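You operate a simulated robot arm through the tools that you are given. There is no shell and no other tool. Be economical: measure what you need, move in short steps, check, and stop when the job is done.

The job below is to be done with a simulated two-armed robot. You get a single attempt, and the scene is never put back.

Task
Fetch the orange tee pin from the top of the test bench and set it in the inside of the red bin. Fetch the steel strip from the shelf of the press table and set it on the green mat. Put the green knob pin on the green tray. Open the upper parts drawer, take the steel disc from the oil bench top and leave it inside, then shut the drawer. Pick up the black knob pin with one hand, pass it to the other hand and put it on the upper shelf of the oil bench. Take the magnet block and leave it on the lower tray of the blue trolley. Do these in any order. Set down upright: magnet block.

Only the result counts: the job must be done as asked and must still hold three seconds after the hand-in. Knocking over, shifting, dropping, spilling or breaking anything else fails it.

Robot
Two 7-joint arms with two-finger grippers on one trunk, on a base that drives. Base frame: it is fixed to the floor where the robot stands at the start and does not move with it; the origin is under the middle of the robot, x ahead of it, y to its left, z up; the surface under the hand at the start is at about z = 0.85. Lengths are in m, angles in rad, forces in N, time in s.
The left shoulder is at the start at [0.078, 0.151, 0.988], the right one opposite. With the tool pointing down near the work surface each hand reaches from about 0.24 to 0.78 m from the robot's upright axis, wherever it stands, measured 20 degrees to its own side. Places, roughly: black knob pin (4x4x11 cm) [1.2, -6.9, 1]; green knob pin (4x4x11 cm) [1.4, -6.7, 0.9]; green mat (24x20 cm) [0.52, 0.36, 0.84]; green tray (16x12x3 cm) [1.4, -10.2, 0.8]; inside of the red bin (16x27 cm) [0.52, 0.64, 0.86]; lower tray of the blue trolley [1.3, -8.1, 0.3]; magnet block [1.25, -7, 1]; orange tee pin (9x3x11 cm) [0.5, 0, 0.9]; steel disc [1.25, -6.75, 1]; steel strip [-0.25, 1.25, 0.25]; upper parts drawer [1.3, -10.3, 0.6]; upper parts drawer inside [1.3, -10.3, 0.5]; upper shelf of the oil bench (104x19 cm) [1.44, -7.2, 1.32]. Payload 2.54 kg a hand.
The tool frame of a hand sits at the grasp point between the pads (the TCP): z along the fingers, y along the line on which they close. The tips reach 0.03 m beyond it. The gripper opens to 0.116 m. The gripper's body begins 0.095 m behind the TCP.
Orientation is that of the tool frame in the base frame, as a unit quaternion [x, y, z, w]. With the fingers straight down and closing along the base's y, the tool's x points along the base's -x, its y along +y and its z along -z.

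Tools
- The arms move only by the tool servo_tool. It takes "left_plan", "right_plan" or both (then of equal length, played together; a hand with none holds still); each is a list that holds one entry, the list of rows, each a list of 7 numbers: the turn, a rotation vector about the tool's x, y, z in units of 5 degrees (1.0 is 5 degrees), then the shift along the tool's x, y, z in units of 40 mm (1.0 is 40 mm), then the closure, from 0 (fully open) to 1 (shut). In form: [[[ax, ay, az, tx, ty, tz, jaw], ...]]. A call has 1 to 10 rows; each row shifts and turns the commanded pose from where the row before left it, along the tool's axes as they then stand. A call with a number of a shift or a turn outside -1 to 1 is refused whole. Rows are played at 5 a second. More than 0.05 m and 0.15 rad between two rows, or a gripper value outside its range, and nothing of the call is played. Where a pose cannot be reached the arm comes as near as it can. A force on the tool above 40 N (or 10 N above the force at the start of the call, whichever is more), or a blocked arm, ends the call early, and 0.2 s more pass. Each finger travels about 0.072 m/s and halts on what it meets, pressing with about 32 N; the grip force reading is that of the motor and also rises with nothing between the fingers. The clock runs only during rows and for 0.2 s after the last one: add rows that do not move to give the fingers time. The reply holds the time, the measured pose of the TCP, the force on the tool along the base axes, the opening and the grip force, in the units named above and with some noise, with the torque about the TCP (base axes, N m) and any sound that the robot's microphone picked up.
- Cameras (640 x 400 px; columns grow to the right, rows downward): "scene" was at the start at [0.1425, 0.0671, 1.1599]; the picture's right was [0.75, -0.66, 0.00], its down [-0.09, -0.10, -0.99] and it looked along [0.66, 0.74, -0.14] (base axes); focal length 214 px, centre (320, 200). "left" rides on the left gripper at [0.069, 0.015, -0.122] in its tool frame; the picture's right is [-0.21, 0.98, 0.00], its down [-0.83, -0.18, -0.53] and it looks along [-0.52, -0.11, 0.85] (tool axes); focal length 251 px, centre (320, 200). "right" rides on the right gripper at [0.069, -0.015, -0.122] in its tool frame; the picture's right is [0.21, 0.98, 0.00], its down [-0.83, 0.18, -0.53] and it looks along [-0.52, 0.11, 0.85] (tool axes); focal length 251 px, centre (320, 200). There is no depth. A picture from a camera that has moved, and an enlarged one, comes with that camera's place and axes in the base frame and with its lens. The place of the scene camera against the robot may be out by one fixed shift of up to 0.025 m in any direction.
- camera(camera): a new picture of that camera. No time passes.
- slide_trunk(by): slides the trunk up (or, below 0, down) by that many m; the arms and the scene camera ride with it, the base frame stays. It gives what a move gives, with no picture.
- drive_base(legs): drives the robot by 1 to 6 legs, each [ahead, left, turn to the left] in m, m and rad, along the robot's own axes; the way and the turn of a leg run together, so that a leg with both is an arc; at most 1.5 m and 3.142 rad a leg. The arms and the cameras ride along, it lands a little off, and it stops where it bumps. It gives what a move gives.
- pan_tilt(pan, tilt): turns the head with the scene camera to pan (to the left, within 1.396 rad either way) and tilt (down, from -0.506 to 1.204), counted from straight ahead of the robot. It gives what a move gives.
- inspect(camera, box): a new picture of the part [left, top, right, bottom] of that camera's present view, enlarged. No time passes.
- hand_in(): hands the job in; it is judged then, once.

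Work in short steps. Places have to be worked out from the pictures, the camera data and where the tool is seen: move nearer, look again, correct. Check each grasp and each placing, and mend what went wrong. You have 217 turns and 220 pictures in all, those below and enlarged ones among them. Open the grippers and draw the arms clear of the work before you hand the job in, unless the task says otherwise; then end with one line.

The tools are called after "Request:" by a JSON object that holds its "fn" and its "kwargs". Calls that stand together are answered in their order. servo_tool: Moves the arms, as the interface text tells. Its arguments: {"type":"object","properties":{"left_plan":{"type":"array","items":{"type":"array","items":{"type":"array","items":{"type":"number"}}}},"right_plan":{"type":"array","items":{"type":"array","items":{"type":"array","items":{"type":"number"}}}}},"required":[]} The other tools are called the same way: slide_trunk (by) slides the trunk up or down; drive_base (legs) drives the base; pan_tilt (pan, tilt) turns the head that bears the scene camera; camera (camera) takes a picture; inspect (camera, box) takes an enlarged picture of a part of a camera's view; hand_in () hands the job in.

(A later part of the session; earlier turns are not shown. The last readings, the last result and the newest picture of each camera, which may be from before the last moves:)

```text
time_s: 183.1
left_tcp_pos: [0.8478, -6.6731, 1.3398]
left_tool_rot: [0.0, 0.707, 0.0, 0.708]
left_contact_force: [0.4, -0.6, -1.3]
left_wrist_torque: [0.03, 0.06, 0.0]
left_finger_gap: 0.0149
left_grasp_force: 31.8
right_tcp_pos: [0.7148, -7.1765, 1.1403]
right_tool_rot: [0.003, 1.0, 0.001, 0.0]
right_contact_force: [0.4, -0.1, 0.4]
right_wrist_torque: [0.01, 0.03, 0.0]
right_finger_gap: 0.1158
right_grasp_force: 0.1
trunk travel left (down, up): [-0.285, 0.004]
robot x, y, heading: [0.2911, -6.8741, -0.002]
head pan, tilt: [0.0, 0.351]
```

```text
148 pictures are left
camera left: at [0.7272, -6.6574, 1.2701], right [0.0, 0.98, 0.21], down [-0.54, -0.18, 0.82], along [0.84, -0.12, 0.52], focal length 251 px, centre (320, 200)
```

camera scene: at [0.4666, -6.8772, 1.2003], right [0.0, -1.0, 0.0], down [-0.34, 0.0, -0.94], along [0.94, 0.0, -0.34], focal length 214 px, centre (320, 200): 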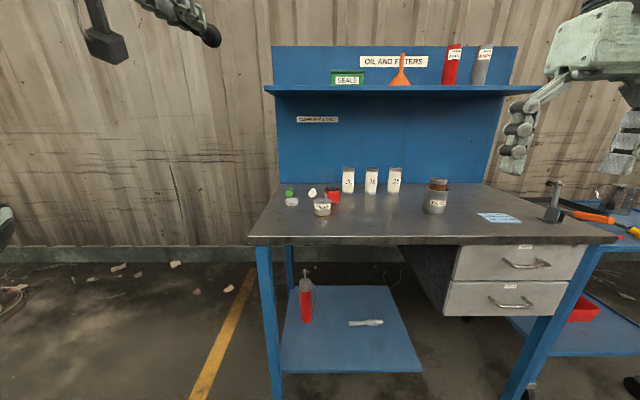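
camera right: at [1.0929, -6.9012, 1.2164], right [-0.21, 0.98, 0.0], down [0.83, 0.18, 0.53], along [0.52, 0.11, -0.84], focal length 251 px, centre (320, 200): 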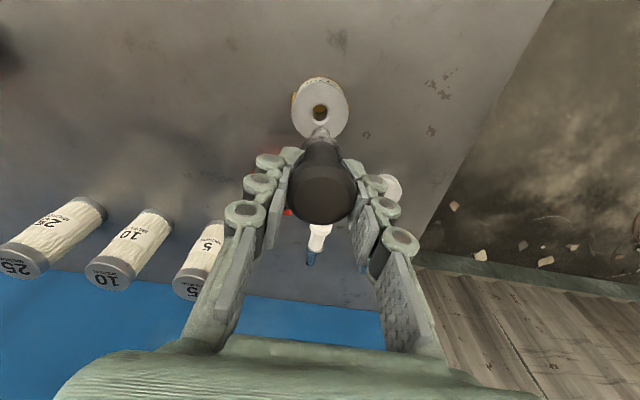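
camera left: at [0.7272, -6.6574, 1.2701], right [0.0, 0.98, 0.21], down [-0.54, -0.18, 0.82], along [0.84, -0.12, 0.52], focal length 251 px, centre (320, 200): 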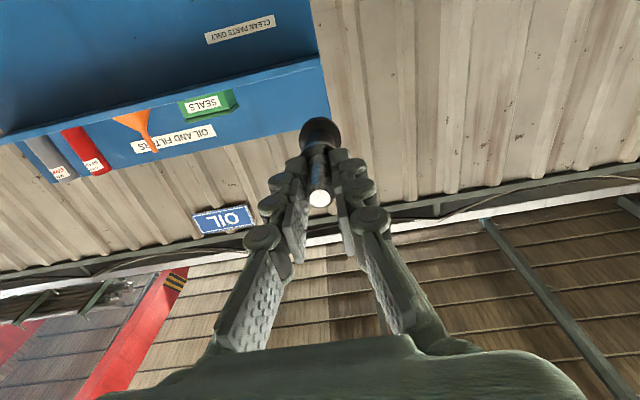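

The left hand points ahead with the pin. The shelf's free stretch is y ≈ -6.67…-6.90. I raise and shift it to y=-6.78, then drive up to the bench.

Request:
{"fn": "servo_tool", "kwargs": {"left_plan": [[[0, 0, 0, -0.45, -0.67, 0, 1], [0, 0, 0, -0.45, -0.67, 0, 1], [0, 0, 0, -0.45, -0.67, 0, 1], [0, 0, 0, -0.45, -0.67, 0, 1], [0, 0, 0, 0, 0, 0, 1]]]}}

Request:
{"fn": "drive_base", "kwargs": {"legs": [[0.34, 0, 0]]}}

Request:
{"fn": "pan_tilt", "kwargs": {"pan": 0.2, "tilt": -0.15}}

Request:
{"fn": "camera", "kwargs": {"camera": "scene"}}

Request:
{"fn": "camera", "kwargs": {"camera": "left"}}

```text
time_s: 184.3
left_tcp_pos: [0.8478, -6.7793, 1.4135]
left_tool_rot: [0.001, 0.707, -0.001, 0.707]
left_contact_force: [-0.1, 0.3, -0.6]
left_wrist_torque: [-0.05, 0.11, 0.01]
left_finger_gap: 0.0147
left_grasp_force: 31.7
right_tcp_pos: [0.7149, -7.1753, 1.1402]
right_tool_rot: [0.003, 1.0, 0.001, 0.0]
right_contact_force: [-0.2, 0.5, 0.2]
right_wrist_torque: [-0.03, 0.0, -0.03]
right_finger_gap: 0.1158
right_grasp_force: 0.1
trunk travel left (down, up): [-0.285, 0.004]
robot x, y, heading: [0.2952, -6.8751, -0.005]
head pan, tilt: [0.0, 0.351]
```

```text
time_s: 186.5
left_tcp_pos: [1.1934, -6.7843, 1.4135]
left_tool_rot: [0.003, 0.707, -0.002, 0.708]
left_contact_force: [0.6, 0.0, -1.5]
left_wrist_torque: [-0.03, 0.07, -0.02]
left_finger_gap: 0.0149
left_grasp_force: 32.5
right_tcp_pos: [1.0567, -7.1794, 1.1396]
right_tool_rot: [0.005, 1.0, 0.001, -0.001]
right_contact_force: [-0.3, 0.3, 0.2]
right_wrist_torque: [-0.02, 0.06, 0.02]
right_finger_gap: 0.1157
right_grasp_force: 0.1
trunk travel left (down, up): [-0.285, 0.004]
robot x, y, heading: [0.64, -6.8749, -0.007]
head pan, tilt: [0.0, 0.351]
```

```text
time_s: 187.4
left_tcp_pos: [1.1923, -6.7847, 1.4123]
left_tool_rot: [0.003, 0.706, -0.002, 0.708]
left_contact_force: [-0.5, 0.1, -0.7]
left_wrist_torque: [0.02, 0.09, 0.01]
left_finger_gap: 0.0149
left_grasp_force: 32.1
right_tcp_pos: [1.0556, -7.1815, 1.1397]
right_tool_rot: [0.005, 1.0, 0.001, 0.001]
right_contact_force: [0.4, 0.2, 0.1]
right_wrist_torque: [0.04, 0.02, -0.02]
right_finger_gap: 0.1159
right_grasp_force: 0.0
trunk travel left (down, up): [-0.285, 0.004]
robot x, y, heading: [0.6348, -6.8783, -0.012]
head pan, tilt: [0.201, -0.15]
```

```text
147 pictures are left
camera scene: at [0.7999, -6.8633, 1.2459], right [0.19, -0.98, 0.0], down [0.15, 0.03, -0.99], along [0.97, 0.19, 0.15], focal length 214 px, centre (320, 200)
```

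scene: 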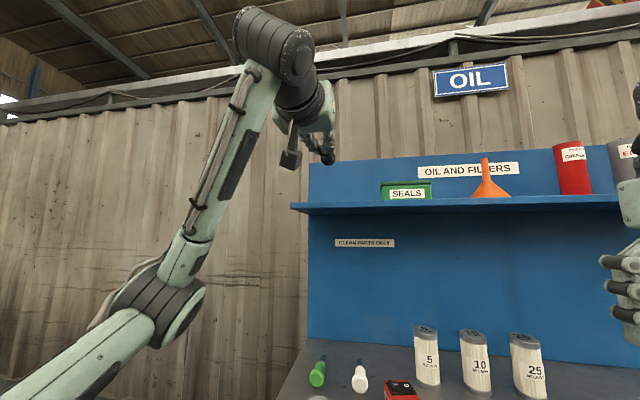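

```text
146 pictures are left
camera left: at [1.0709, -6.7679, 1.3429], right [0.01, 0.98, 0.22], down [-0.54, -0.18, 0.83], along [0.84, -0.12, 0.52], focal length 251 px, centre (320, 200)
```

left: 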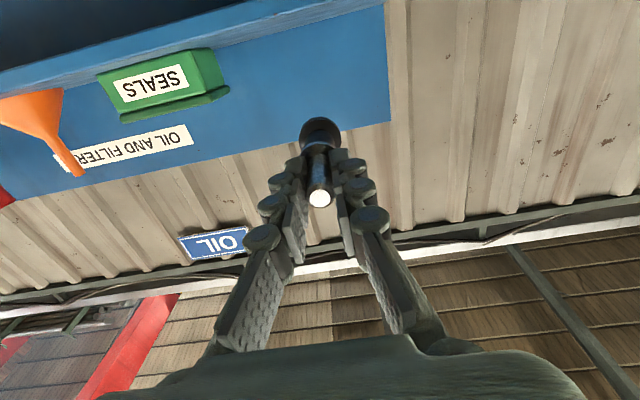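

I extend forward over the shelf (TCP x→1.39) at safe height, then check.

Request:
{"fn": "servo_tool", "kwargs": {"left_plan": [[[0, 0, 0, 0, 0, 0.7, 1], [0, 0, 0, 0, 0, 0.7, 1], [0, 0, 0, 0, 0, 0.7, 1], [0, 0, 0, 0, 0, 0.7, 1], [0, 0, 0, 0, 0, 0.7, 1], [0, 0, 0, 0, 0, 0.7, 1], [0, 0, 0, 0, 0, 0.6, 1], [0, 0, 0, 0, 0, 0, 1]]]}}

Request:
{"fn": "camera", "kwargs": {"camera": "scene"}}

Request:
{"fn": "camera", "kwargs": {"camera": "left"}}

```text
time_s: 189.2
left_tcp_pos: [1.3824, -6.7877, 1.414]
left_tool_rot: [0.004, 0.706, -0.003, 0.708]
left_contact_force: [1.0, 0.9, -0.6]
left_wrist_torque: [0.0, 0.09, -0.02]
left_finger_gap: 0.0149
left_grasp_force: 31.7
right_tcp_pos: [1.0549, -7.1811, 1.1399]
right_tool_rot: [0.005, 1.0, 0.001, 0.001]
right_contact_force: [0.4, 0.1, 0.0]
right_wrist_torque: [0.03, 0.01, 0.02]
right_finger_gap: 0.1159
right_grasp_force: 0.0
trunk travel left (down, up): [-0.285, 0.004]
robot x, y, heading: [0.6308, -6.879, -0.01]
head pan, tilt: [0.201, -0.15]
```

```text
145 pictures are left
camera scene: at [0.7997, -6.8632, 1.246], right [0.19, -0.98, 0.0], down [0.15, 0.03, -0.99], along [0.97, 0.19, 0.15], focal length 214 px, centre (320, 200)
```

scene: 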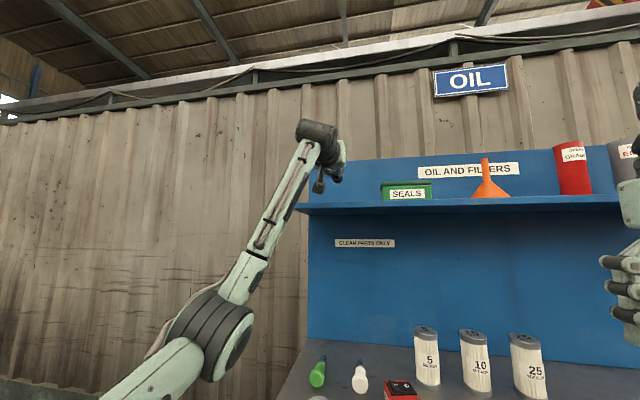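

```text
144 pictures are left
camera left: at [1.2613, -6.7693, 1.3428], right [0.01, 0.98, 0.22], down [-0.54, -0.18, 0.82], along [0.84, -0.12, 0.52], focal length 251 px, centre (320, 200)
```

left: 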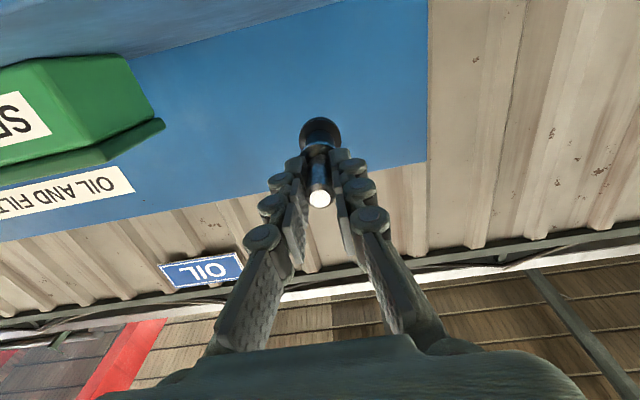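

Over the shelf, clear of the SEALS box. I lower toward the shelf with small final steps.

Request:
{"fn": "servo_tool", "kwargs": {"left_plan": [[[0, 0, 0, 0.4, 0, 0.1, 1], [0, 0, 0, 0.4, 0, 0.1, 1], [0, 0, 0, 0.4, 0, 0, 1], [0, 0, 0, 0.2, 0, 0, 1], [0, 0, 0, 0.1, 0, 0, 1], [0, 0, 0, 0.1, 0, 0, 1], [0, 0, 0, 0, 0, 0, 1]]]}}

Request:
{"fn": "camera", "kwargs": {"camera": "left"}}

Request:
{"fn": "inspect", "kwargs": {"camera": "scene", "box": [270, 130, 430, 230]}}

```text
time_s: 190.8
left_tcp_pos: [1.3926, -6.7863, 1.3478]
left_tool_rot: [0.004, 0.706, -0.003, 0.708]
left_contact_force: [0.4, 0.3, -0.6]
left_wrist_torque: [0.0, 0.08, 0.0]
left_finger_gap: 0.0149
left_grasp_force: 32.1
right_tcp_pos: [1.0553, -7.1794, 1.1393]
right_tool_rot: [0.005, 1.0, 0.001, 0.0]
right_contact_force: [0.1, 0.0, 0.1]
right_wrist_torque: [0.03, -0.01, 0.02]
right_finger_gap: 0.1162
right_grasp_force: 0.1
trunk travel left (down, up): [-0.285, 0.004]
robot x, y, heading: [0.6338, -6.8784, -0.01]
head pan, tilt: [0.201, -0.15]
```

```text
143 pictures are left
camera left: at [1.2702, -6.7688, 1.2781], right [0.01, 0.98, 0.22], down [-0.54, -0.18, 0.82], along [0.84, -0.12, 0.52], focal length 251 px, centre (320, 200)
```

left: 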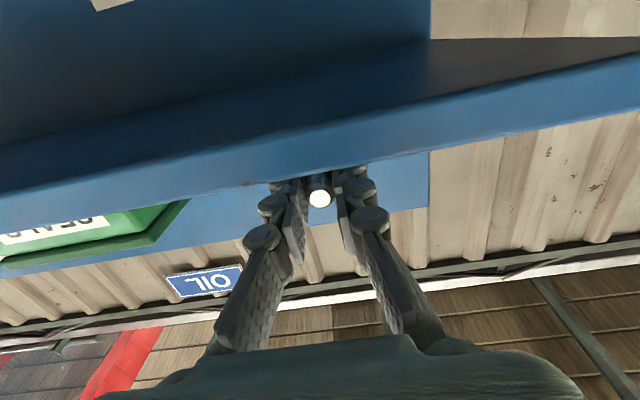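

```text
4.00 times, centred on (350, 180) of scene
camera zoom: at [0.7998, -6.8633, 1.246], right [0.19, -0.98, 0.0], down [0.15, 0.03, -0.99], along [0.97, 0.19, 0.15], focal length 858 px, centre (200, 280)
```

zoom: 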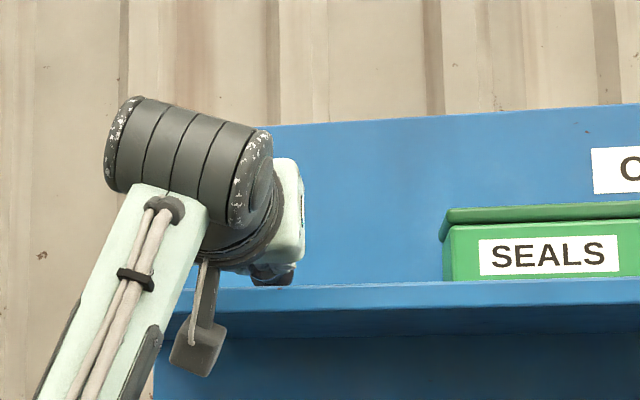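

Shelf top looks near z 1.31. I continue in 3–4 mm steps, watching the force.

Request:
{"fn": "servo_tool", "kwargs": {"left_plan": [[[0, 0, 0, 0.1, 0, 0, 1], [0, 0, 0, 0.1, 0, 0, 1], [0, 0, 0, 0.1, 0, 0, 1], [0, 0, 0, 0, 0, 0, 1]]]}}

```text
time_s: 191.8
left_tcp_pos: [1.3906, -6.7865, 1.3353]
left_tool_rot: [0.002, 0.706, -0.002, 0.708]
left_contact_force: [0.0, 0.0, 0.5]
left_wrist_torque: [0.01, -0.07, -0.02]
left_finger_gap: 0.0146
left_grasp_force: 31.9
right_tcp_pos: [1.0558, -7.1805, 1.1397]
right_tool_rot: [0.005, 1.0, 0.001, 0.001]
right_contact_force: [1.1, 0.0, -1.1]
right_wrist_torque: [-0.02, -0.02, -0.02]
right_finger_gap: 0.1162
right_grasp_force: 0.1
trunk travel left (down, up): [-0.285, 0.004]
robot x, y, heading: [0.6366, -6.8753, -0.007]
head pan, tilt: [0.201, -0.15]
```

The wrist torque flipped sign, so the knob has just touched. One more 2 mm step.

Request:
{"fn": "servo_tool", "kwargs": {"left_plan": [[[0, 0, 0, 0.06, 0, 0, 1], [0, 0, 0, 0, 0, 0, 1]]]}}

```text
time_s: 192.4
left_tcp_pos: [1.3902, -6.7879, 1.3357]
left_tool_rot: [0.002, 0.705, -0.002, 0.709]
left_contact_force: [1.9, 0.6, 6.3]
left_wrist_torque: [-0.02, -0.67, 0.03]
left_finger_gap: 0.0148
left_grasp_force: 32.0
right_tcp_pos: [1.0554, -7.1803, 1.1399]
right_tool_rot: [0.005, 1.0, 0.001, 0.0]
right_contact_force: [0.1, -0.2, 0.4]
right_wrist_torque: [0.0, 0.02, -0.01]
right_finger_gap: 0.1157
right_grasp_force: 0.0
trunk travel left (down, up): [-0.285, 0.004]
robot x, y, heading: [0.6318, -6.8766, -0.01]
head pan, tilt: [0.201, -0.15]
```

Firm contact. I open gently and then withdraw straight back.

Request:
{"fn": "servo_tool", "kwargs": {"left_plan": [[[0, 0, 0, 0, 0, 0, 0.8], [0, 0, 0, 0, 0, 0, 0.75], [0, 0, 0, 0, 0, 0, 0.7], [0, 0, 0, 0, 0, 0, 0.5], [0, 0, 0, 0, 0, 0, 0.4], [0, 0, 0, 0, 0, 0, 0.4], [0, 0, 0, 0, 0, 0, 0.4]]]}}

Request:
{"fn": "camera", "kwargs": {"camera": "left"}}

Request:
{"fn": "servo_tool", "kwargs": {"left_plan": [[[0, 0, 0, 0, 0, -0.5, 0.4], [0, 0, 0, 0, 0, -0.7, 0.4], [0, 0, 0, 0, 0, -0.8, 0.4], [0, 0, 0, 0, 0, -0.8, 0.4], [0, 0, 0, 0, 0, -0.8, 0.4], [0, 0, 0, -0.6, 0, -0.8, 0.4], [0, 0, 0, -0.9, 0, 0, 0.4], [0, 0, 0, -0.9, 0, 0, 0.4], [0, 0, 0, -0.9, 0, 0, 0.4]]]}}

Request:
{"fn": "camera", "kwargs": {"camera": "left"}}

Request:
{"fn": "camera", "kwargs": {"camera": "scene"}}

```text
time_s: 194.0
left_tcp_pos: [1.3912, -6.7857, 1.3342]
left_tool_rot: [0.004, 0.706, -0.003, 0.708]
left_contact_force: [-0.2, -1.1, -0.5]
left_wrist_torque: [-0.01, 0.0, 0.0]
left_finger_gap: 0.0695
left_grasp_force: 0.0
right_tcp_pos: [1.0554, -7.1791, 1.1411]
right_tool_rot: [0.005, 1.0, 0.001, 0.001]
right_contact_force: [0.3, -0.1, -0.8]
right_wrist_torque: [-0.03, -0.02, 0.0]
right_finger_gap: 0.116
right_grasp_force: 0.1
trunk travel left (down, up): [-0.285, 0.004]
robot x, y, heading: [0.6344, -6.8746, -0.008]
head pan, tilt: [0.201, -0.15]
```

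```text
141 pictures are left
camera left: at [1.2698, -6.7697, 1.2636], right [0.01, 0.98, 0.22], down [-0.54, -0.18, 0.82], along [0.84, -0.12, 0.52], focal length 251 px, centre (320, 200)
```

left: 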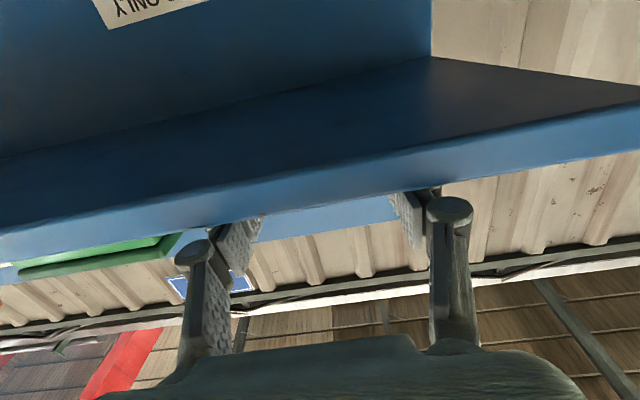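

```text
time_s: 196.0
left_tcp_pos: [1.2124, -6.7867, 1.4665]
left_tool_rot: [0.002, 0.707, -0.001, 0.708]
left_contact_force: [-0.4, 0.0, 0.6]
left_wrist_torque: [0.01, 0.02, 0.04]
left_finger_gap: 0.0699
left_grasp_force: 0.0
right_tcp_pos: [1.0537, -7.1813, 1.141]
right_tool_rot: [0.005, 1.0, 0.001, 0.001]
right_contact_force: [0.0, 0.3, 0.6]
right_wrist_torque: [0.01, -0.02, -0.02]
right_finger_gap: 0.1159
right_grasp_force: 0.0
trunk travel left (down, up): [-0.285, 0.004]
robot x, y, heading: [0.634, -6.873, -0.011]
head pan, tilt: [0.201, -0.15]
```

```text
140 pictures are left
camera left: at [1.091, -6.7695, 1.3959], right [0.01, 0.98, 0.22], down [-0.54, -0.18, 0.82], along [0.84, -0.12, 0.52], focal length 251 px, centre (320, 200)
```

left: 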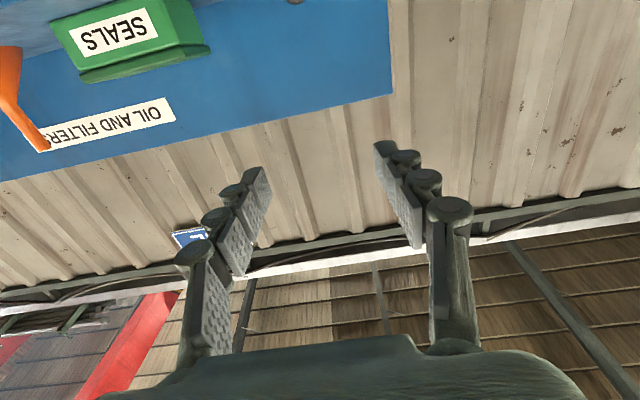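

```text
139 pictures are left
camera scene: at [0.7993, -6.8634, 1.246], right [0.19, -0.98, 0.0], down [0.15, 0.03, -0.99], along [0.97, 0.19, 0.15], focal length 214 px, centre (320, 200)
```

scene: 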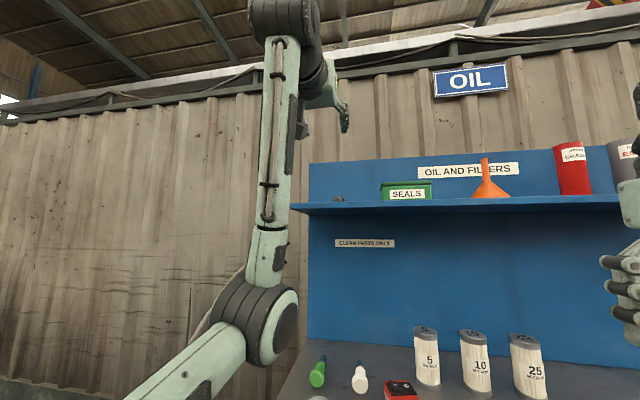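

A dark end shows on the shelf left of SEALS. I enlarge it to confirm.

Request:
{"fn": "inspect", "kwargs": {"camera": "scene", "box": [290, 160, 450, 230]}}

Request:
{"fn": "inspect", "kwargs": {"camera": "left", "box": [200, 0, 400, 100]}}

```text
4.00 times, centred on (370, 195) of scene
camera zoom: at [0.7993, -6.8634, 1.246], right [0.19, -0.98, 0.0], down [0.15, 0.03, -0.99], along [0.97, 0.19, 0.15], focal length 858 px, centre (120, 220)
```

zoom: 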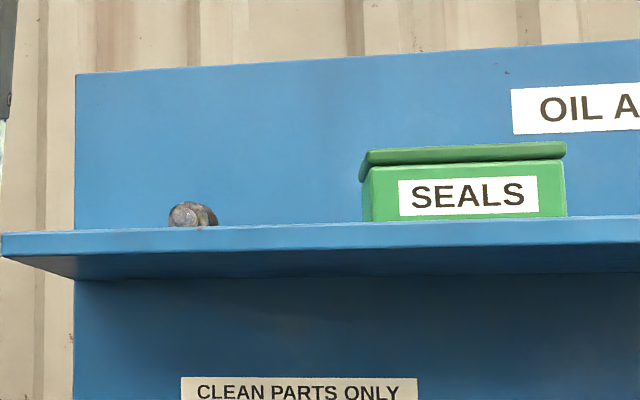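

```text
3.20 times, centred on (300, 50) of left
camera zoom: at [1.091, -6.7695, 1.3959], right [0.01, 0.98, 0.22], down [-0.54, -0.18, 0.82], along [0.84, -0.12, 0.52], focal length 805 px, centre (384, 680)
```

zoom: 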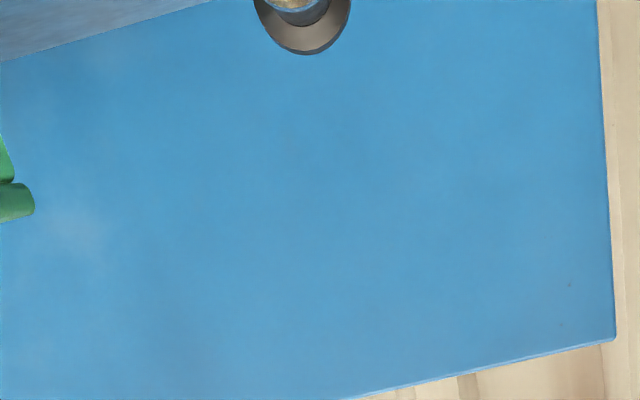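

The black pin lies securely on the shelf. I back away and return the left hand to pointing down.

Request:
{"fn": "drive_base", "kwargs": {"legs": [[-0.3, 0, 0]]}}

Request:
{"fn": "servo_tool", "kwargs": {"left_plan": [[[0, 0, 0, 0.8, 0.3, 0, 0], [0, 0, 0, 0.8, 0.3, 0, 0], [0, 0, 0, 0.8, 0.3, 0, 0], [0, 0, 0, 0.8, 0.3, 0, 0], [0, 0, 0, 0.8, 0.3, 0, 0], [0, 0, 0, 0.8, 0.3, 0, 0], [0, 0, 0, 0.8, 0.3, 0, 0], [0, 0, 0, 0.4, 0.3, 0, 0]]]}}

Request:
{"fn": "servo_tool", "kwargs": {"left_plan": [[[0, 1, 0, 0, 0, 0, 0], [0, 1, 0, 0, 0, 0, 0], [0, 1, 0, 0, 0, 0, 0], [0, 1, 0, 0, 0, 0, 0], [0, 1, 0, 0, 0, 0, 0], [0, 1, 0, 0, 0, 0, 0], [0, 1, 0, 0, 0, 0, 0], [0, 1, 0, 0, 0, 0, 0], [0, 1, 0, 0, 0, 0, 0]]]}}

Request:
{"fn": "servo_tool", "kwargs": {"left_plan": [[[0, 1, 0, 0, 0, 0, 0], [0, 1, 0, 0, 0, 0, 0], [0, 1, 0, 0, 0, 0, 0], [0, 1, 0, 0, 0, 0, 0], [0, 1, 0, 0, 0, 0, 0], [0, 1, 0, 0, 0, 0, 0], [0, 1, 0, 0, 0, 0, 0], [0, 1, 0, 0, 0, 0, 0], [0, 1, 0, 0, 0, 0, 0]]]}}

Request:
{"fn": "pan_tilt", "kwargs": {"pan": 0, "tilt": 0.4}}

Request:
{"fn": "camera", "kwargs": {"camera": "scene"}}

```text
time_s: 198.1
left_tcp_pos: [0.9136, -6.7824, 1.4662]
left_tool_rot: [0.002, 0.706, -0.002, 0.708]
left_contact_force: [0.5, -0.4, 0.8]
left_wrist_torque: [-0.02, 0.04, 0.0]
left_finger_gap: 0.0696
left_grasp_force: 0.1
right_tcp_pos: [0.7577, -7.1763, 1.1394]
right_tool_rot: [0.003, 1.0, 0.001, 0.001]
right_contact_force: [-0.5, -0.1, -0.5]
right_wrist_torque: [0.0, 0.0, -0.02]
right_finger_gap: 0.116
right_grasp_force: 0.0
trunk travel left (down, up): [-0.285, 0.004]
robot x, y, heading: [0.3345, -6.874, 0.002]
head pan, tilt: [0.201, -0.15]
```

```text
time_s: 199.9
left_tcp_pos: [0.9149, -6.6864, 1.2277]
left_tool_rot: [0.002, 0.707, -0.001, 0.707]
left_contact_force: [0.2, -0.3, -0.7]
left_wrist_torque: [-0.01, -0.02, 0.02]
left_finger_gap: 0.1164
left_grasp_force: 0.1
right_tcp_pos: [0.7566, -7.1762, 1.1413]
right_tool_rot: [0.004, 1.0, 0.0, 0.002]
right_contact_force: [-0.2, 0.4, -0.7]
right_wrist_torque: [0.02, 0.04, -0.01]
right_finger_gap: 0.1162
right_grasp_force: 0.1
trunk travel left (down, up): [-0.285, 0.004]
robot x, y, heading: [0.3362, -6.8764, -0.004]
head pan, tilt: [0.201, -0.15]
```

```text
time_s: 201.9
left_tcp_pos: [1.0068, -6.645, 1.2073]
left_tool_rot: [0.003, 0.924, 0.0, 0.383]
left_contact_force: [0.4, -0.1, 0.0]
left_wrist_torque: [0.01, 0.0, 0.02]
left_finger_gap: 0.1159
left_grasp_force: 0.1
left hand out of reach, approached as far as the arm can: row 4, 5, 6, 7, 8, 9
right_tcp_pos: [0.7577, -7.1768, 1.1392]
right_tool_rot: [0.004, 1.0, 0.001, 0.001]
right_contact_force: [-0.7, -0.4, 0.7]
right_wrist_torque: [-0.02, -0.02, -0.02]
right_finger_gap: 0.1161
right_grasp_force: 0.1
trunk travel left (down, up): [-0.285, 0.004]
robot x, y, heading: [0.3365, -6.8729, -0.002]
head pan, tilt: [0.201, -0.15]
```

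```text
time_s: 203.9
left_tcp_pos: [0.9811, -6.6296, 1.1946]
left_tool_rot: [0.002, 1.0, 0.0, 0.001]
left_contact_force: [-0.1, 0.4, 0.6]
left_wrist_torque: [0.01, -0.06, -0.02]
left_finger_gap: 0.1159
left_grasp_force: 0.0
left hand out of reach, approached as far as the arm can: row 1, 8, 9
right_tcp_pos: [0.7571, -7.1767, 1.1406]
right_tool_rot: [0.003, 1.0, 0.001, 0.001]
right_contact_force: [-0.4, 0.0, 0.0]
right_wrist_torque: [0.05, -0.03, 0.02]
right_finger_gap: 0.1159
right_grasp_force: 0.1
trunk travel left (down, up): [-0.285, 0.004]
robot x, y, heading: [0.3351, -6.8749, -0.003]
head pan, tilt: [0.201, -0.15]
```

```text
time_s: 204.9
left_tcp_pos: [0.9812, -6.6287, 1.1929]
left_tool_rot: [0.002, 1.0, -0.001, 0.002]
left_contact_force: [0.7, -1.4, -0.1]
left_wrist_torque: [-0.02, -0.01, 0.0]
left_finger_gap: 0.1157
left_grasp_force: 0.1
right_tcp_pos: [0.7571, -7.177, 1.1394]
right_tool_rot: [0.003, 1.0, 0.001, 0.001]
right_contact_force: [-0.6, -0.4, 0.4]
right_wrist_torque: [0.02, 0.0, 0.01]
right_finger_gap: 0.1163
right_grasp_force: 0.0
trunk travel left (down, up): [-0.285, 0.004]
robot x, y, heading: [0.3342, -6.8735, -0.003]
head pan, tilt: [0.0, 0.4]
```

```text
136 pictures are left
camera scene: at [0.5093, -6.8776, 1.1959], right [-0.01, -1.0, 0.0], down [-0.39, 0.0, -0.92], along [0.92, -0.01, -0.39], focal length 214 px, centre (320, 200)
```

scene: 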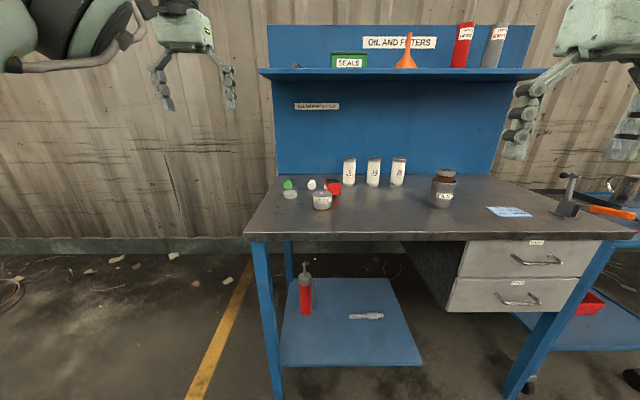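

I tuck the left hand back and drive up to the bench again for the magnet block.

Request:
{"fn": "servo_tool", "kwargs": {"left_plan": [[[0, 0, 0, 0.8, 0.3, 0, 0], [0, 0, 0, 0.8, 0.3, 0, 0], [0, 0, 0, 0.8, 0.3, 0, 0], [0, 0, 0, 0.8, 0.3, 0, 0], [0, 0, 0, 0.8, 0.3, 0, 0], [0, 0, 0, 0.8, 0.3, 0, 0], [0, 0, 0, 0.8, 0.3, 0, 0], [0, 0, 0, 0.8, 0.3, 0, 0]]]}}

Request:
{"fn": "drive_base", "kwargs": {"legs": [[0.27, 0, 0]]}}

Request:
{"fn": "servo_tool", "kwargs": {"right_plan": [[[0, 0, 0, -0.6, 0.6, 0, 0], [0, 0, 0, -0.6, 0.6, 0, 0], [0, 0, 0, -0.6, 0.6, 0, 0], [0, 0, 0, -0.6, 0.6, 0, 0], [0, 0, 0, -0.6, 0.6, 0, 0], [0, 0, 0, -0.6, 0.6, 0, 0], [0, 0, 0, -0.4, 0.6, 0, 0], [0, 0, 0, 0, 0, 0, 0]]]}}

Request:
{"fn": "camera", "kwargs": {"camera": "right"}}

```text
time_s: 206.7
left_tcp_pos: [0.7229, -6.5149, 1.1774]
left_tool_rot: [-0.007, 0.999, -0.041, -0.008]
left_contact_force: [-0.1, -1.2, -0.4]
left_wrist_torque: [-0.01, -0.02, -0.02]
left_finger_gap: 0.1159
left_grasp_force: 0.0
right_tcp_pos: [0.7563, -7.1764, 1.1411]
right_tool_rot: [0.003, 1.0, 0.001, 0.001]
right_contact_force: [-0.4, -0.1, 0.0]
right_wrist_torque: [0.0, -0.02, 0.02]
right_finger_gap: 0.1159
right_grasp_force: 0.0
trunk travel left (down, up): [-0.285, 0.004]
robot x, y, heading: [0.3378, -6.876, -0.005]
head pan, tilt: [0.0, 0.4]
```

```text
time_s: 208.5
left_tcp_pos: [0.9904, -6.5342, 1.1904]
left_tool_rot: [0.004, 1.0, -0.003, -0.003]
left_contact_force: [0.2, -0.3, -0.1]
left_wrist_torque: [0.02, 0.01, 0.02]
left_finger_gap: 0.1163
left_grasp_force: 0.0
right_tcp_pos: [1.0169, -7.1802, 1.14]
right_tool_rot: [0.005, 1.0, 0.001, -0.001]
right_contact_force: [0.5, 0.3, -0.2]
right_wrist_torque: [0.03, 0.01, 0.01]
right_finger_gap: 0.1159
right_grasp_force: 0.2
trunk travel left (down, up): [-0.285, 0.004]
robot x, y, heading: [0.6014, -6.8771, -0.014]
head pan, tilt: [0.0, 0.4]
```

```text
time_s: 210.3
left_tcp_pos: [0.9898, -6.5332, 1.1893]
left_tool_rot: [0.004, 1.0, -0.003, -0.004]
left_contact_force: [0.8, -1.1, -0.3]
left_wrist_torque: [0.01, 0.02, 0.0]
left_finger_gap: 0.1158
left_grasp_force: 0.0
right_tcp_pos: [1.1788, -7.0152, 1.1415]
right_tool_rot: [0.005, 1.0, 0.001, 0.0]
right_contact_force: [-0.4, -1.0, -0.8]
right_wrist_torque: [0.0, -0.02, 0.0]
right_finger_gap: 0.116
right_grasp_force: 0.1
trunk travel left (down, up): [-0.285, 0.004]
robot x, y, heading: [0.5962, -6.8768, -0.012]
head pan, tilt: [0.0, 0.4]
```

```text
135 pictures are left
camera right: at [1.1097, -7.0298, 1.2638], right [-0.2, 0.98, 0.0], down [0.83, 0.17, 0.54], along [0.52, 0.11, -0.84], focal length 251 px, centre (320, 200)
```

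right: 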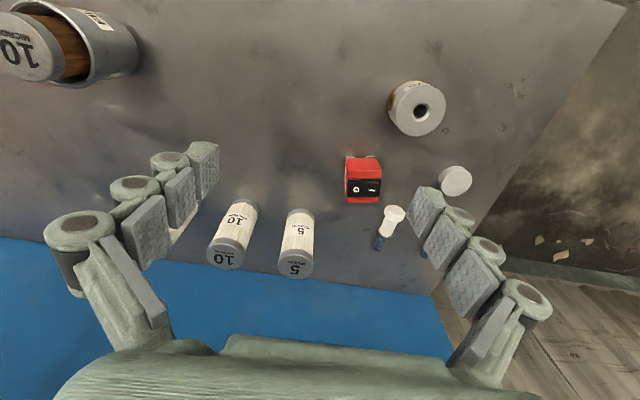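

The magnet block (black switch plate on top) is near (1.28, -6.93). I move above it and look closely.

Request:
{"fn": "servo_tool", "kwargs": {"right_plan": [[[0, 0, 0, -0.66, 0.52, 0.3, 0], [0, 0, 0, -0.66, 0.52, 0.3, 0], [0, 0, 0, -0.66, 0.52, 0.3, 0], [0, 0, 0, -0.66, 0.52, 0.3, 0], [0, 0, 0, 0, 0, 0, 0]]]}}

Request:
{"fn": "camera", "kwargs": {"camera": "right"}}

Request:
{"fn": "inspect", "kwargs": {"camera": "scene", "box": [250, 100, 450, 240]}}

```text
time_s: 211.5
left_tcp_pos: [0.9906, -6.5333, 1.189]
left_tool_rot: [0.003, 1.0, -0.003, -0.005]
left_contact_force: [0.7, -0.3, 0.8]
left_wrist_torque: [0.03, -0.04, 0.0]
left_finger_gap: 0.116
left_grasp_force: 0.1
right_tcp_pos: [1.284, -6.9359, 1.0946]
right_tool_rot: [0.006, 1.0, 0.001, 0.0]
right_contact_force: [1.3, -0.3, 0.0]
right_wrist_torque: [0.05, -0.02, 0.0]
right_finger_gap: 0.1159
right_grasp_force: 0.1
trunk travel left (down, up): [-0.285, 0.004]
robot x, y, heading: [0.5961, -6.8783, -0.012]
head pan, tilt: [0.0, 0.4]
```

```text
134 pictures are left
camera right: at [1.216, -6.9501, 1.2175], right [-0.2, 0.98, 0.0], down [0.83, 0.17, 0.54], along [0.52, 0.11, -0.84], focal length 251 px, centre (320, 200)
```

right: 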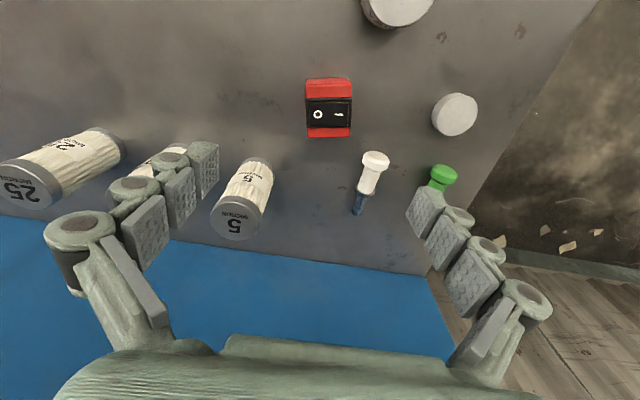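

```text
2.86 times, centred on (350, 170) of scene
camera zoom: at [0.7608, -6.8448, 1.2372], right [0.4, -0.92, 0.0], down [0.04, 0.02, -1.0], along [0.91, 0.4, 0.05], focal length 613 px, centre (234, 286)
```

zoom: 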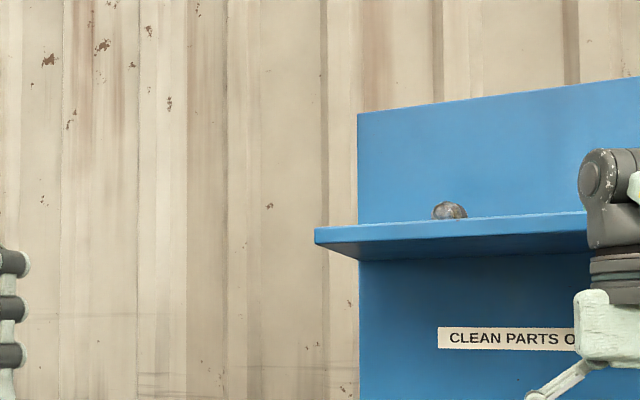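

Head camera reading is oddly turned (I'll reset it). The magnet's top centre is about (1.277, -6.926); I correct and descend in steps.

Request:
{"fn": "servo_tool", "kwargs": {"right_plan": [[[0, 0, 0, 0.15, 0.22, 0.6, 0], [0, 0, 0, 0, 0, 0.8, 0], [0, 0, 0, 0, 0, 0.8, 0], [0, 0, 0, 0, 0, 0.6, 0], [0, 0, 0, 0, 0, 0, 0]]]}}

Request:
{"fn": "pan_tilt", "kwargs": {"pan": 0, "tilt": 0.5}}

Request:
{"fn": "camera", "kwargs": {"camera": "right"}}

Request:
{"fn": "inspect", "kwargs": {"camera": "scene", "box": [220, 100, 420, 240]}}

```text
time_s: 212.7
left_tcp_pos: [0.9901, -6.5317, 1.1887]
left_tool_rot: [0.003, 1.0, -0.003, -0.004]
left_contact_force: [0.1, 1.1, -0.1]
left_wrist_torque: [0.01, 0.03, -0.01]
left_finger_gap: 0.116
left_grasp_force: 0.0
right_tcp_pos: [1.2799, -6.9235, 0.9848]
right_tool_rot: [0.005, 1.0, 0.0, 0.001]
right_contact_force: [0.0, 0.2, -1.0]
right_wrist_torque: [0.01, 0.01, 0.01]
right_finger_gap: 0.116
right_grasp_force: 0.0
trunk travel left (down, up): [-0.285, 0.004]
robot x, y, heading: [0.5997, -6.876, -0.008]
head pan, tilt: [0.0, 0.4]
```

```text
time_s: 213.4
left_tcp_pos: [0.9901, -6.5325, 1.1891]
left_tool_rot: [0.004, 1.0, -0.004, -0.005]
left_contact_force: [-0.1, 0.0, 0.8]
left_wrist_torque: [0.01, -0.03, -0.01]
left_finger_gap: 0.1157
left_grasp_force: 0.1
right_tcp_pos: [1.2795, -6.9237, 0.983]
right_tool_rot: [0.004, 1.0, 0.0, 0.001]
right_contact_force: [0.2, 0.5, 0.3]
right_wrist_torque: [-0.02, -0.03, 0.02]
right_finger_gap: 0.1161
right_grasp_force: 0.1
trunk travel left (down, up): [-0.285, 0.004]
robot x, y, heading: [0.5989, -6.8745, -0.003]
head pan, tilt: [0.0, 0.499]
```

```text
132 pictures are left
camera right: at [1.2111, -6.9381, 1.1062], right [-0.2, 0.98, 0.0], down [0.83, 0.17, 0.54], along [0.52, 0.11, -0.84], focal length 251 px, centre (320, 200)
```

right: 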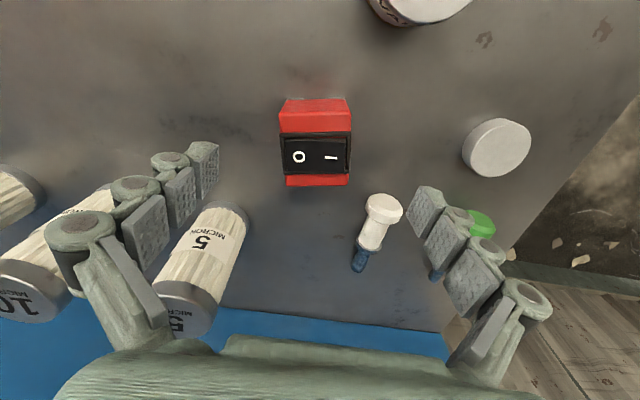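

```text
2.86 times, centred on (320, 170) of scene
camera zoom: at [0.7609, -6.8437, 1.2372], right [0.4, -0.92, 0.0], down [0.04, 0.02, -1.0], along [0.91, 0.4, 0.05], focal length 613 px, centre (320, 286)
```

zoom: 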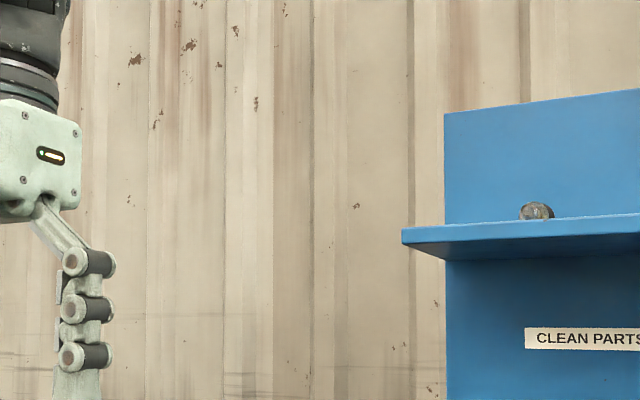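

The left elbow seems to crowd the head; I move the left hand outward. The block is yawed ~11°, so I turn the right hand to match and descend to z≈0.905.

Request:
{"fn": "servo_tool", "kwargs": {"right_plan": [[[0, 0, -0.8, 0, 0, 0, 0], [0, 0, -0.7, -0.05, -0.05, 0, 0], [0, 0, -0.7, 0, 0, 0, 0], [0, 0, 0, 0, 0, 0.5, 0], [0, 0, 0, 0, 0, 0.5, 0], [0, 0, 0, 0, 0, 0.5, 0], [0, 0, 0, 0, 0, 0.4, 0], [0, 0, 0, 0, 0, 0, 0]]], "left_plan": [[[0, 0, 0, -0.2, 0.4, 0, 0], [0, 0, 0, -0.2, 0.4, 0, 0], [0, 0, 0, -0.2, 0.4, 0, 0], [0, 0, 0, -0.2, 0.4, 0, 0], [0, 0, 0, -0.2, 0.4, 0, 0], [0, 0, 0, -0.2, 0.4, 0, 0], [0, 0, 0, -0.2, 0.4, 0, 0], [0, 0, 0, 0, 0, 0, 0]]]}}

Request:
{"fn": "camera", "kwargs": {"camera": "right"}}

Request:
{"fn": "camera", "kwargs": {"camera": "scene"}}

```text
time_s: 215.2
left_tcp_pos: [1.0457, -6.4201, 1.1875]
left_tool_rot: [0.004, 1.0, -0.003, -0.002]
left_contact_force: [1.0, 0.5, -0.3]
left_wrist_torque: [0.03, -0.01, 0.01]
left_finger_gap: 0.1164
left_grasp_force: 0.1
right_tcp_pos: [1.2842, -6.9243, 0.9045]
right_tool_rot: [-0.091, 0.996, 0.0, 0.0]
right_contact_force: [-1.0, 0.3, 0.5]
right_wrist_torque: [-0.02, -0.02, 0.03]
right_finger_gap: 0.1161
right_grasp_force: 0.1
trunk travel left (down, up): [-0.285, 0.004]
robot x, y, heading: [0.6016, -6.8753, -0.012]
head pan, tilt: [0.0, 0.499]
```

```text
130 pictures are left
camera right: at [1.2189, -6.9519, 1.0276], right [-0.39, 0.92, 0.0], down [0.78, 0.33, 0.54], along [0.49, 0.21, -0.84], focal length 251 px, centre (320, 200)
```

right: 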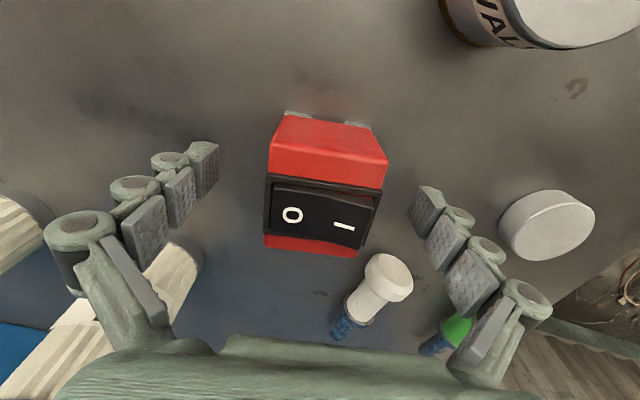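

```text
129 pictures are left
camera scene: at [0.7705, -6.8805, 1.1867], right [-0.01, -1.0, 0.0], down [-0.48, 0.01, -0.88], along [0.88, -0.01, -0.48], focal length 214 px, centre (320, 200)
```

scene: 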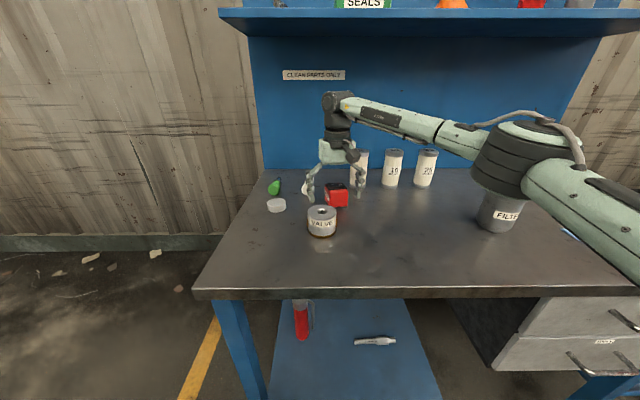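

Jaw matches the block's yaw and it's centred. I close.

Request:
{"fn": "servo_tool", "kwargs": {"right_plan": [[[0, 0, 0, 0, 0, 0, 1], [0, 0, 0, 0, 0, 0, 1], [0, 0, 0, 0, 0, 0, 1], [0, 0, 0, 0, 0, 0, 1], [0, 0, 0, 0, 0, 0, 1], [0, 0, 0, 0, 0, 0, 1]]]}}

Request:
{"fn": "camera", "kwargs": {"camera": "right"}}

Request:
{"fn": "inspect", "kwargs": {"camera": "scene", "box": [440, 100, 640, 260]}}

```text
time_s: 216.6
left_tcp_pos: [1.0445, -6.4206, 1.1894]
left_tool_rot: [0.004, 1.0, -0.003, -0.001]
left_contact_force: [-0.3, -0.2, 0.5]
left_wrist_torque: [0.0, 0.0, -0.02]
left_finger_gap: 0.1161
left_grasp_force: 0.0
right_tcp_pos: [1.2844, -6.9257, 0.9092]
right_tool_rot: [-0.09, 0.996, 0.0, 0.004]
right_contact_force: [9.9, -9.3, 27.9]
right_wrist_torque: [-0.84, 0.0, 0.34]
right_finger_gap: 0.0501
right_grasp_force: 32.1
trunk travel left (down, up): [-0.285, 0.004]
robot x, y, heading: [0.5998, -6.8763, -0.014]
head pan, tilt: [0.0, 0.499]
```

```text
128 pictures are left
camera right: at [1.2181, -6.953, 1.0313], right [-0.39, 0.92, 0.0], down [0.78, 0.32, 0.54], along [0.5, 0.21, -0.84], focal length 251 px, centre (320, 200)
```

right: 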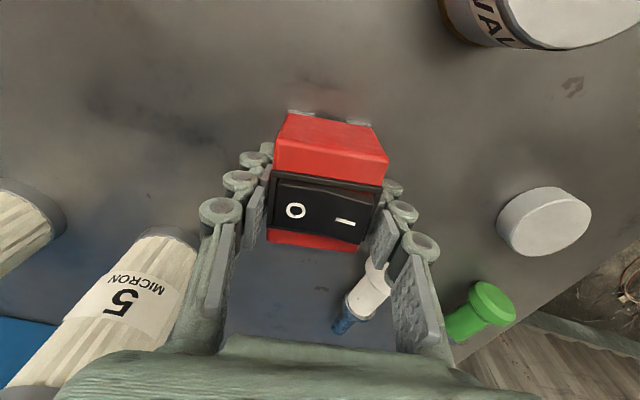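

```text
2.50 times, centred on (540, 180) of scene
camera zoom: at [0.7687, -6.8808, 1.1872], right [-0.01, -1.0, 0.0], down [-0.48, 0.01, -0.88], along [0.88, -0.01, -0.48], focal length 536 px, centre (-230, 250)
```

zoom: 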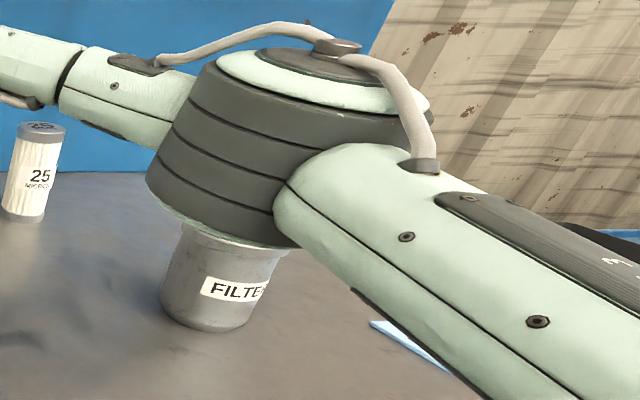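

Gripped at 50 mm, with some upward load on the tool. The elbow is in front of and above the FILTER cup, so it's not touching. I lift a little and read the force.

Request:
{"fn": "servo_tool", "kwargs": {"right_plan": [[[0, 0, 0, 0, 0, -0.12, 1], [0, 0, 0, 0, 0, -0.12, 1], [0, 0, 0, 0, 0, -0.12, 1], [0, 0, 0, 0, 0, 0, 1]]]}}

Request:
{"fn": "camera", "kwargs": {"camera": "right"}}

Request:
{"fn": "inspect", "kwargs": {"camera": "scene", "box": [250, 80, 420, 240]}}

```text
time_s: 217.6
left_tcp_pos: [1.0463, -6.4202, 1.186]
left_tool_rot: [0.004, 1.0, -0.003, -0.003]
left_contact_force: [0.1, 0.4, 0.5]
left_wrist_torque: [0.0, 0.04, 0.01]
left_finger_gap: 0.1155
left_grasp_force: 0.1
right_tcp_pos: [1.2838, -6.9233, 0.9192]
right_tool_rot: [-0.091, 0.996, 0.0, -0.001]
right_contact_force: [-0.5, -0.9, -5.5]
right_wrist_torque: [0.03, -0.01, -0.05]
right_finger_gap: 0.0495
right_grasp_force: 32.2
trunk travel left (down, up): [-0.285, 0.004]
robot x, y, heading: [0.5999, -6.8772, -0.012]
head pan, tilt: [0.0, 0.499]
```

```text
126 pictures are left
camera right: at [1.2192, -6.9506, 1.0415], right [-0.39, 0.92, 0.0], down [0.78, 0.33, 0.53], along [0.49, 0.21, -0.85], focal length 251 px, centre (320, 200)
```

right: 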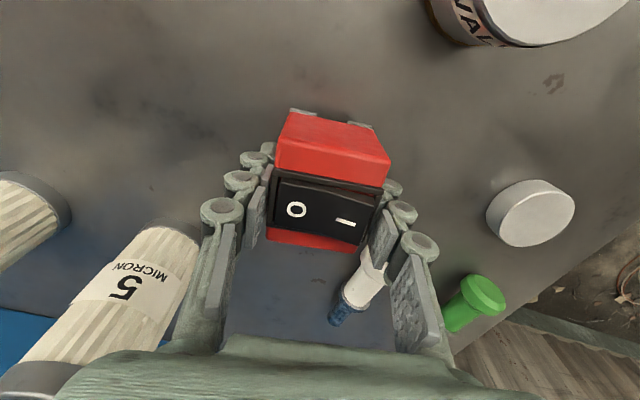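

```text
2.50 times, centred on (335, 160) of scene
camera zoom: at [0.7714, -6.8803, 1.1864], right [-0.01, -1.0, 0.0], down [-0.48, 0.0, -0.88], along [0.88, -0.01, -0.48], focal length 536 px, centre (282, 300)
```

zoom: 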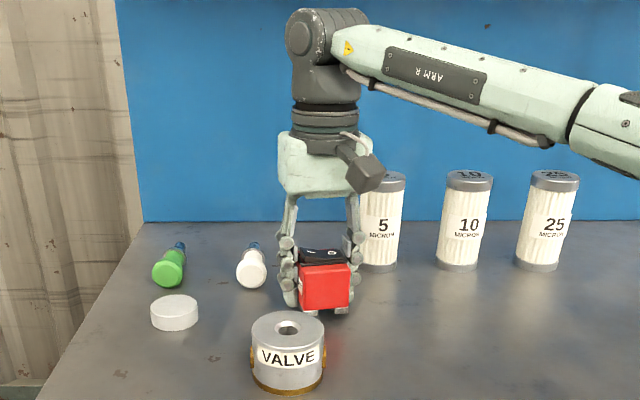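

Magnet lifted cleanly (5.5 N). I raise it, pull back over the bench, and back the base off.

Request:
{"fn": "servo_tool", "kwargs": {"right_plan": [[[0, 0, 0, 0, 0, -0.8, 1], [0, 0, 0, 0, 0, -0.8, 1], [0, 0, 0, 0.5, 0, -0.6, 1], [0, 0, 0, 0.8, 0, -0.5, 1], [0, 0, 0, 0.8, -0.2, -0.5, 1], [0, 0, 0, 0.8, -0.2, -0.5, 1], [0, 0, 0, 0.8, -0.2, -0.5, 1], [0, 0, 0, 0.8, -0.2, 0, 1]]]}}

Request:
{"fn": "drive_base", "kwargs": {"legs": [[-0.4, 0, 0], [0, -1.15, 0]]}}

Request:
{"fn": "pan_tilt", "kwargs": {"pan": 0, "tilt": 0.55}}

Request:
{"fn": "camera", "kwargs": {"camera": "scene"}}

```text
time_s: 219.4
left_tcp_pos: [1.0465, -6.4201, 1.1868]
left_tool_rot: [0.003, 1.0, -0.003, -0.002]
left_contact_force: [0.0, -0.6, -0.6]
left_wrist_torque: [-0.01, -0.01, -0.01]
left_finger_gap: 0.1158
left_grasp_force: 0.1
right_tcp_pos: [1.112, -6.9903, 1.0863]
right_tool_rot: [-0.09, 0.996, 0.001, 0.001]
right_contact_force: [-0.9, 0.6, -5.7]
right_wrist_torque: [0.06, -0.03, -0.01]
right_finger_gap: 0.0494
right_grasp_force: 32.5
trunk travel left (down, up): [-0.285, 0.004]
robot x, y, heading: [0.5983, -6.8753, -0.014]
head pan, tilt: [0.0, 0.499]
```

```text
time_s: 233.0
left_tcp_pos: [0.6369, -7.5765, 1.1871]
left_tool_rot: [-0.002, 1.0, -0.003, -0.003]
left_contact_force: [-0.2, 0.9, 0.3]
left_wrist_torque: [0.02, -0.03, 0.02]
left_finger_gap: 0.116
left_grasp_force: 0.0
right_tcp_pos: [0.7105, -8.1449, 1.0867]
right_tool_rot: [-0.097, 0.995, 0.001, 0.001]
right_contact_force: [-0.1, 0.0, -4.4]
right_wrist_torque: [-0.01, -0.05, -0.02]
right_finger_gap: 0.0494
right_grasp_force: 32.4
trunk travel left (down, up): [-0.285, 0.004]
robot x, y, heading: [0.1984, -8.0408, 0.002]
head pan, tilt: [0.0, 0.499]
```

```text
time_s: 233.6
left_tcp_pos: [0.6359, -7.5777, 1.1864]
left_tool_rot: [-0.002, 1.0, -0.003, -0.003]
left_contact_force: [0.8, 0.5, -0.1]
left_wrist_torque: [-0.01, 0.01, 0.01]
left_finger_gap: 0.1158
left_grasp_force: 0.2
right_tcp_pos: [0.7104, -8.1453, 1.0877]
right_tool_rot: [-0.097, 0.995, 0.0, 0.0]
right_contact_force: [0.5, 0.1, -5.2]
right_wrist_torque: [-0.01, -0.05, 0.0]
right_finger_gap: 0.0492
right_grasp_force: 32.3
trunk travel left (down, up): [-0.285, 0.004]
robot x, y, heading: [0.191, -8.0378, -0.002]
head pan, tilt: [0.0, 0.55]
```

```text
124 pictures are left
camera scene: at [0.3658, -8.0406, 1.182], right [0.0, -1.0, 0.0], down [-0.52, 0.0, -0.85], along [0.85, 0.0, -0.52], focal length 214 px, centre (320, 200)
```

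scene: 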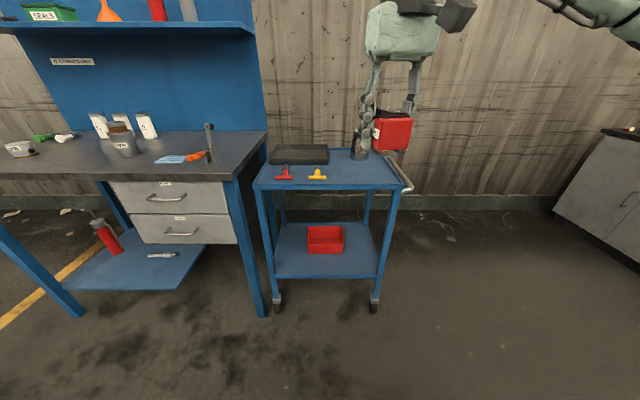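

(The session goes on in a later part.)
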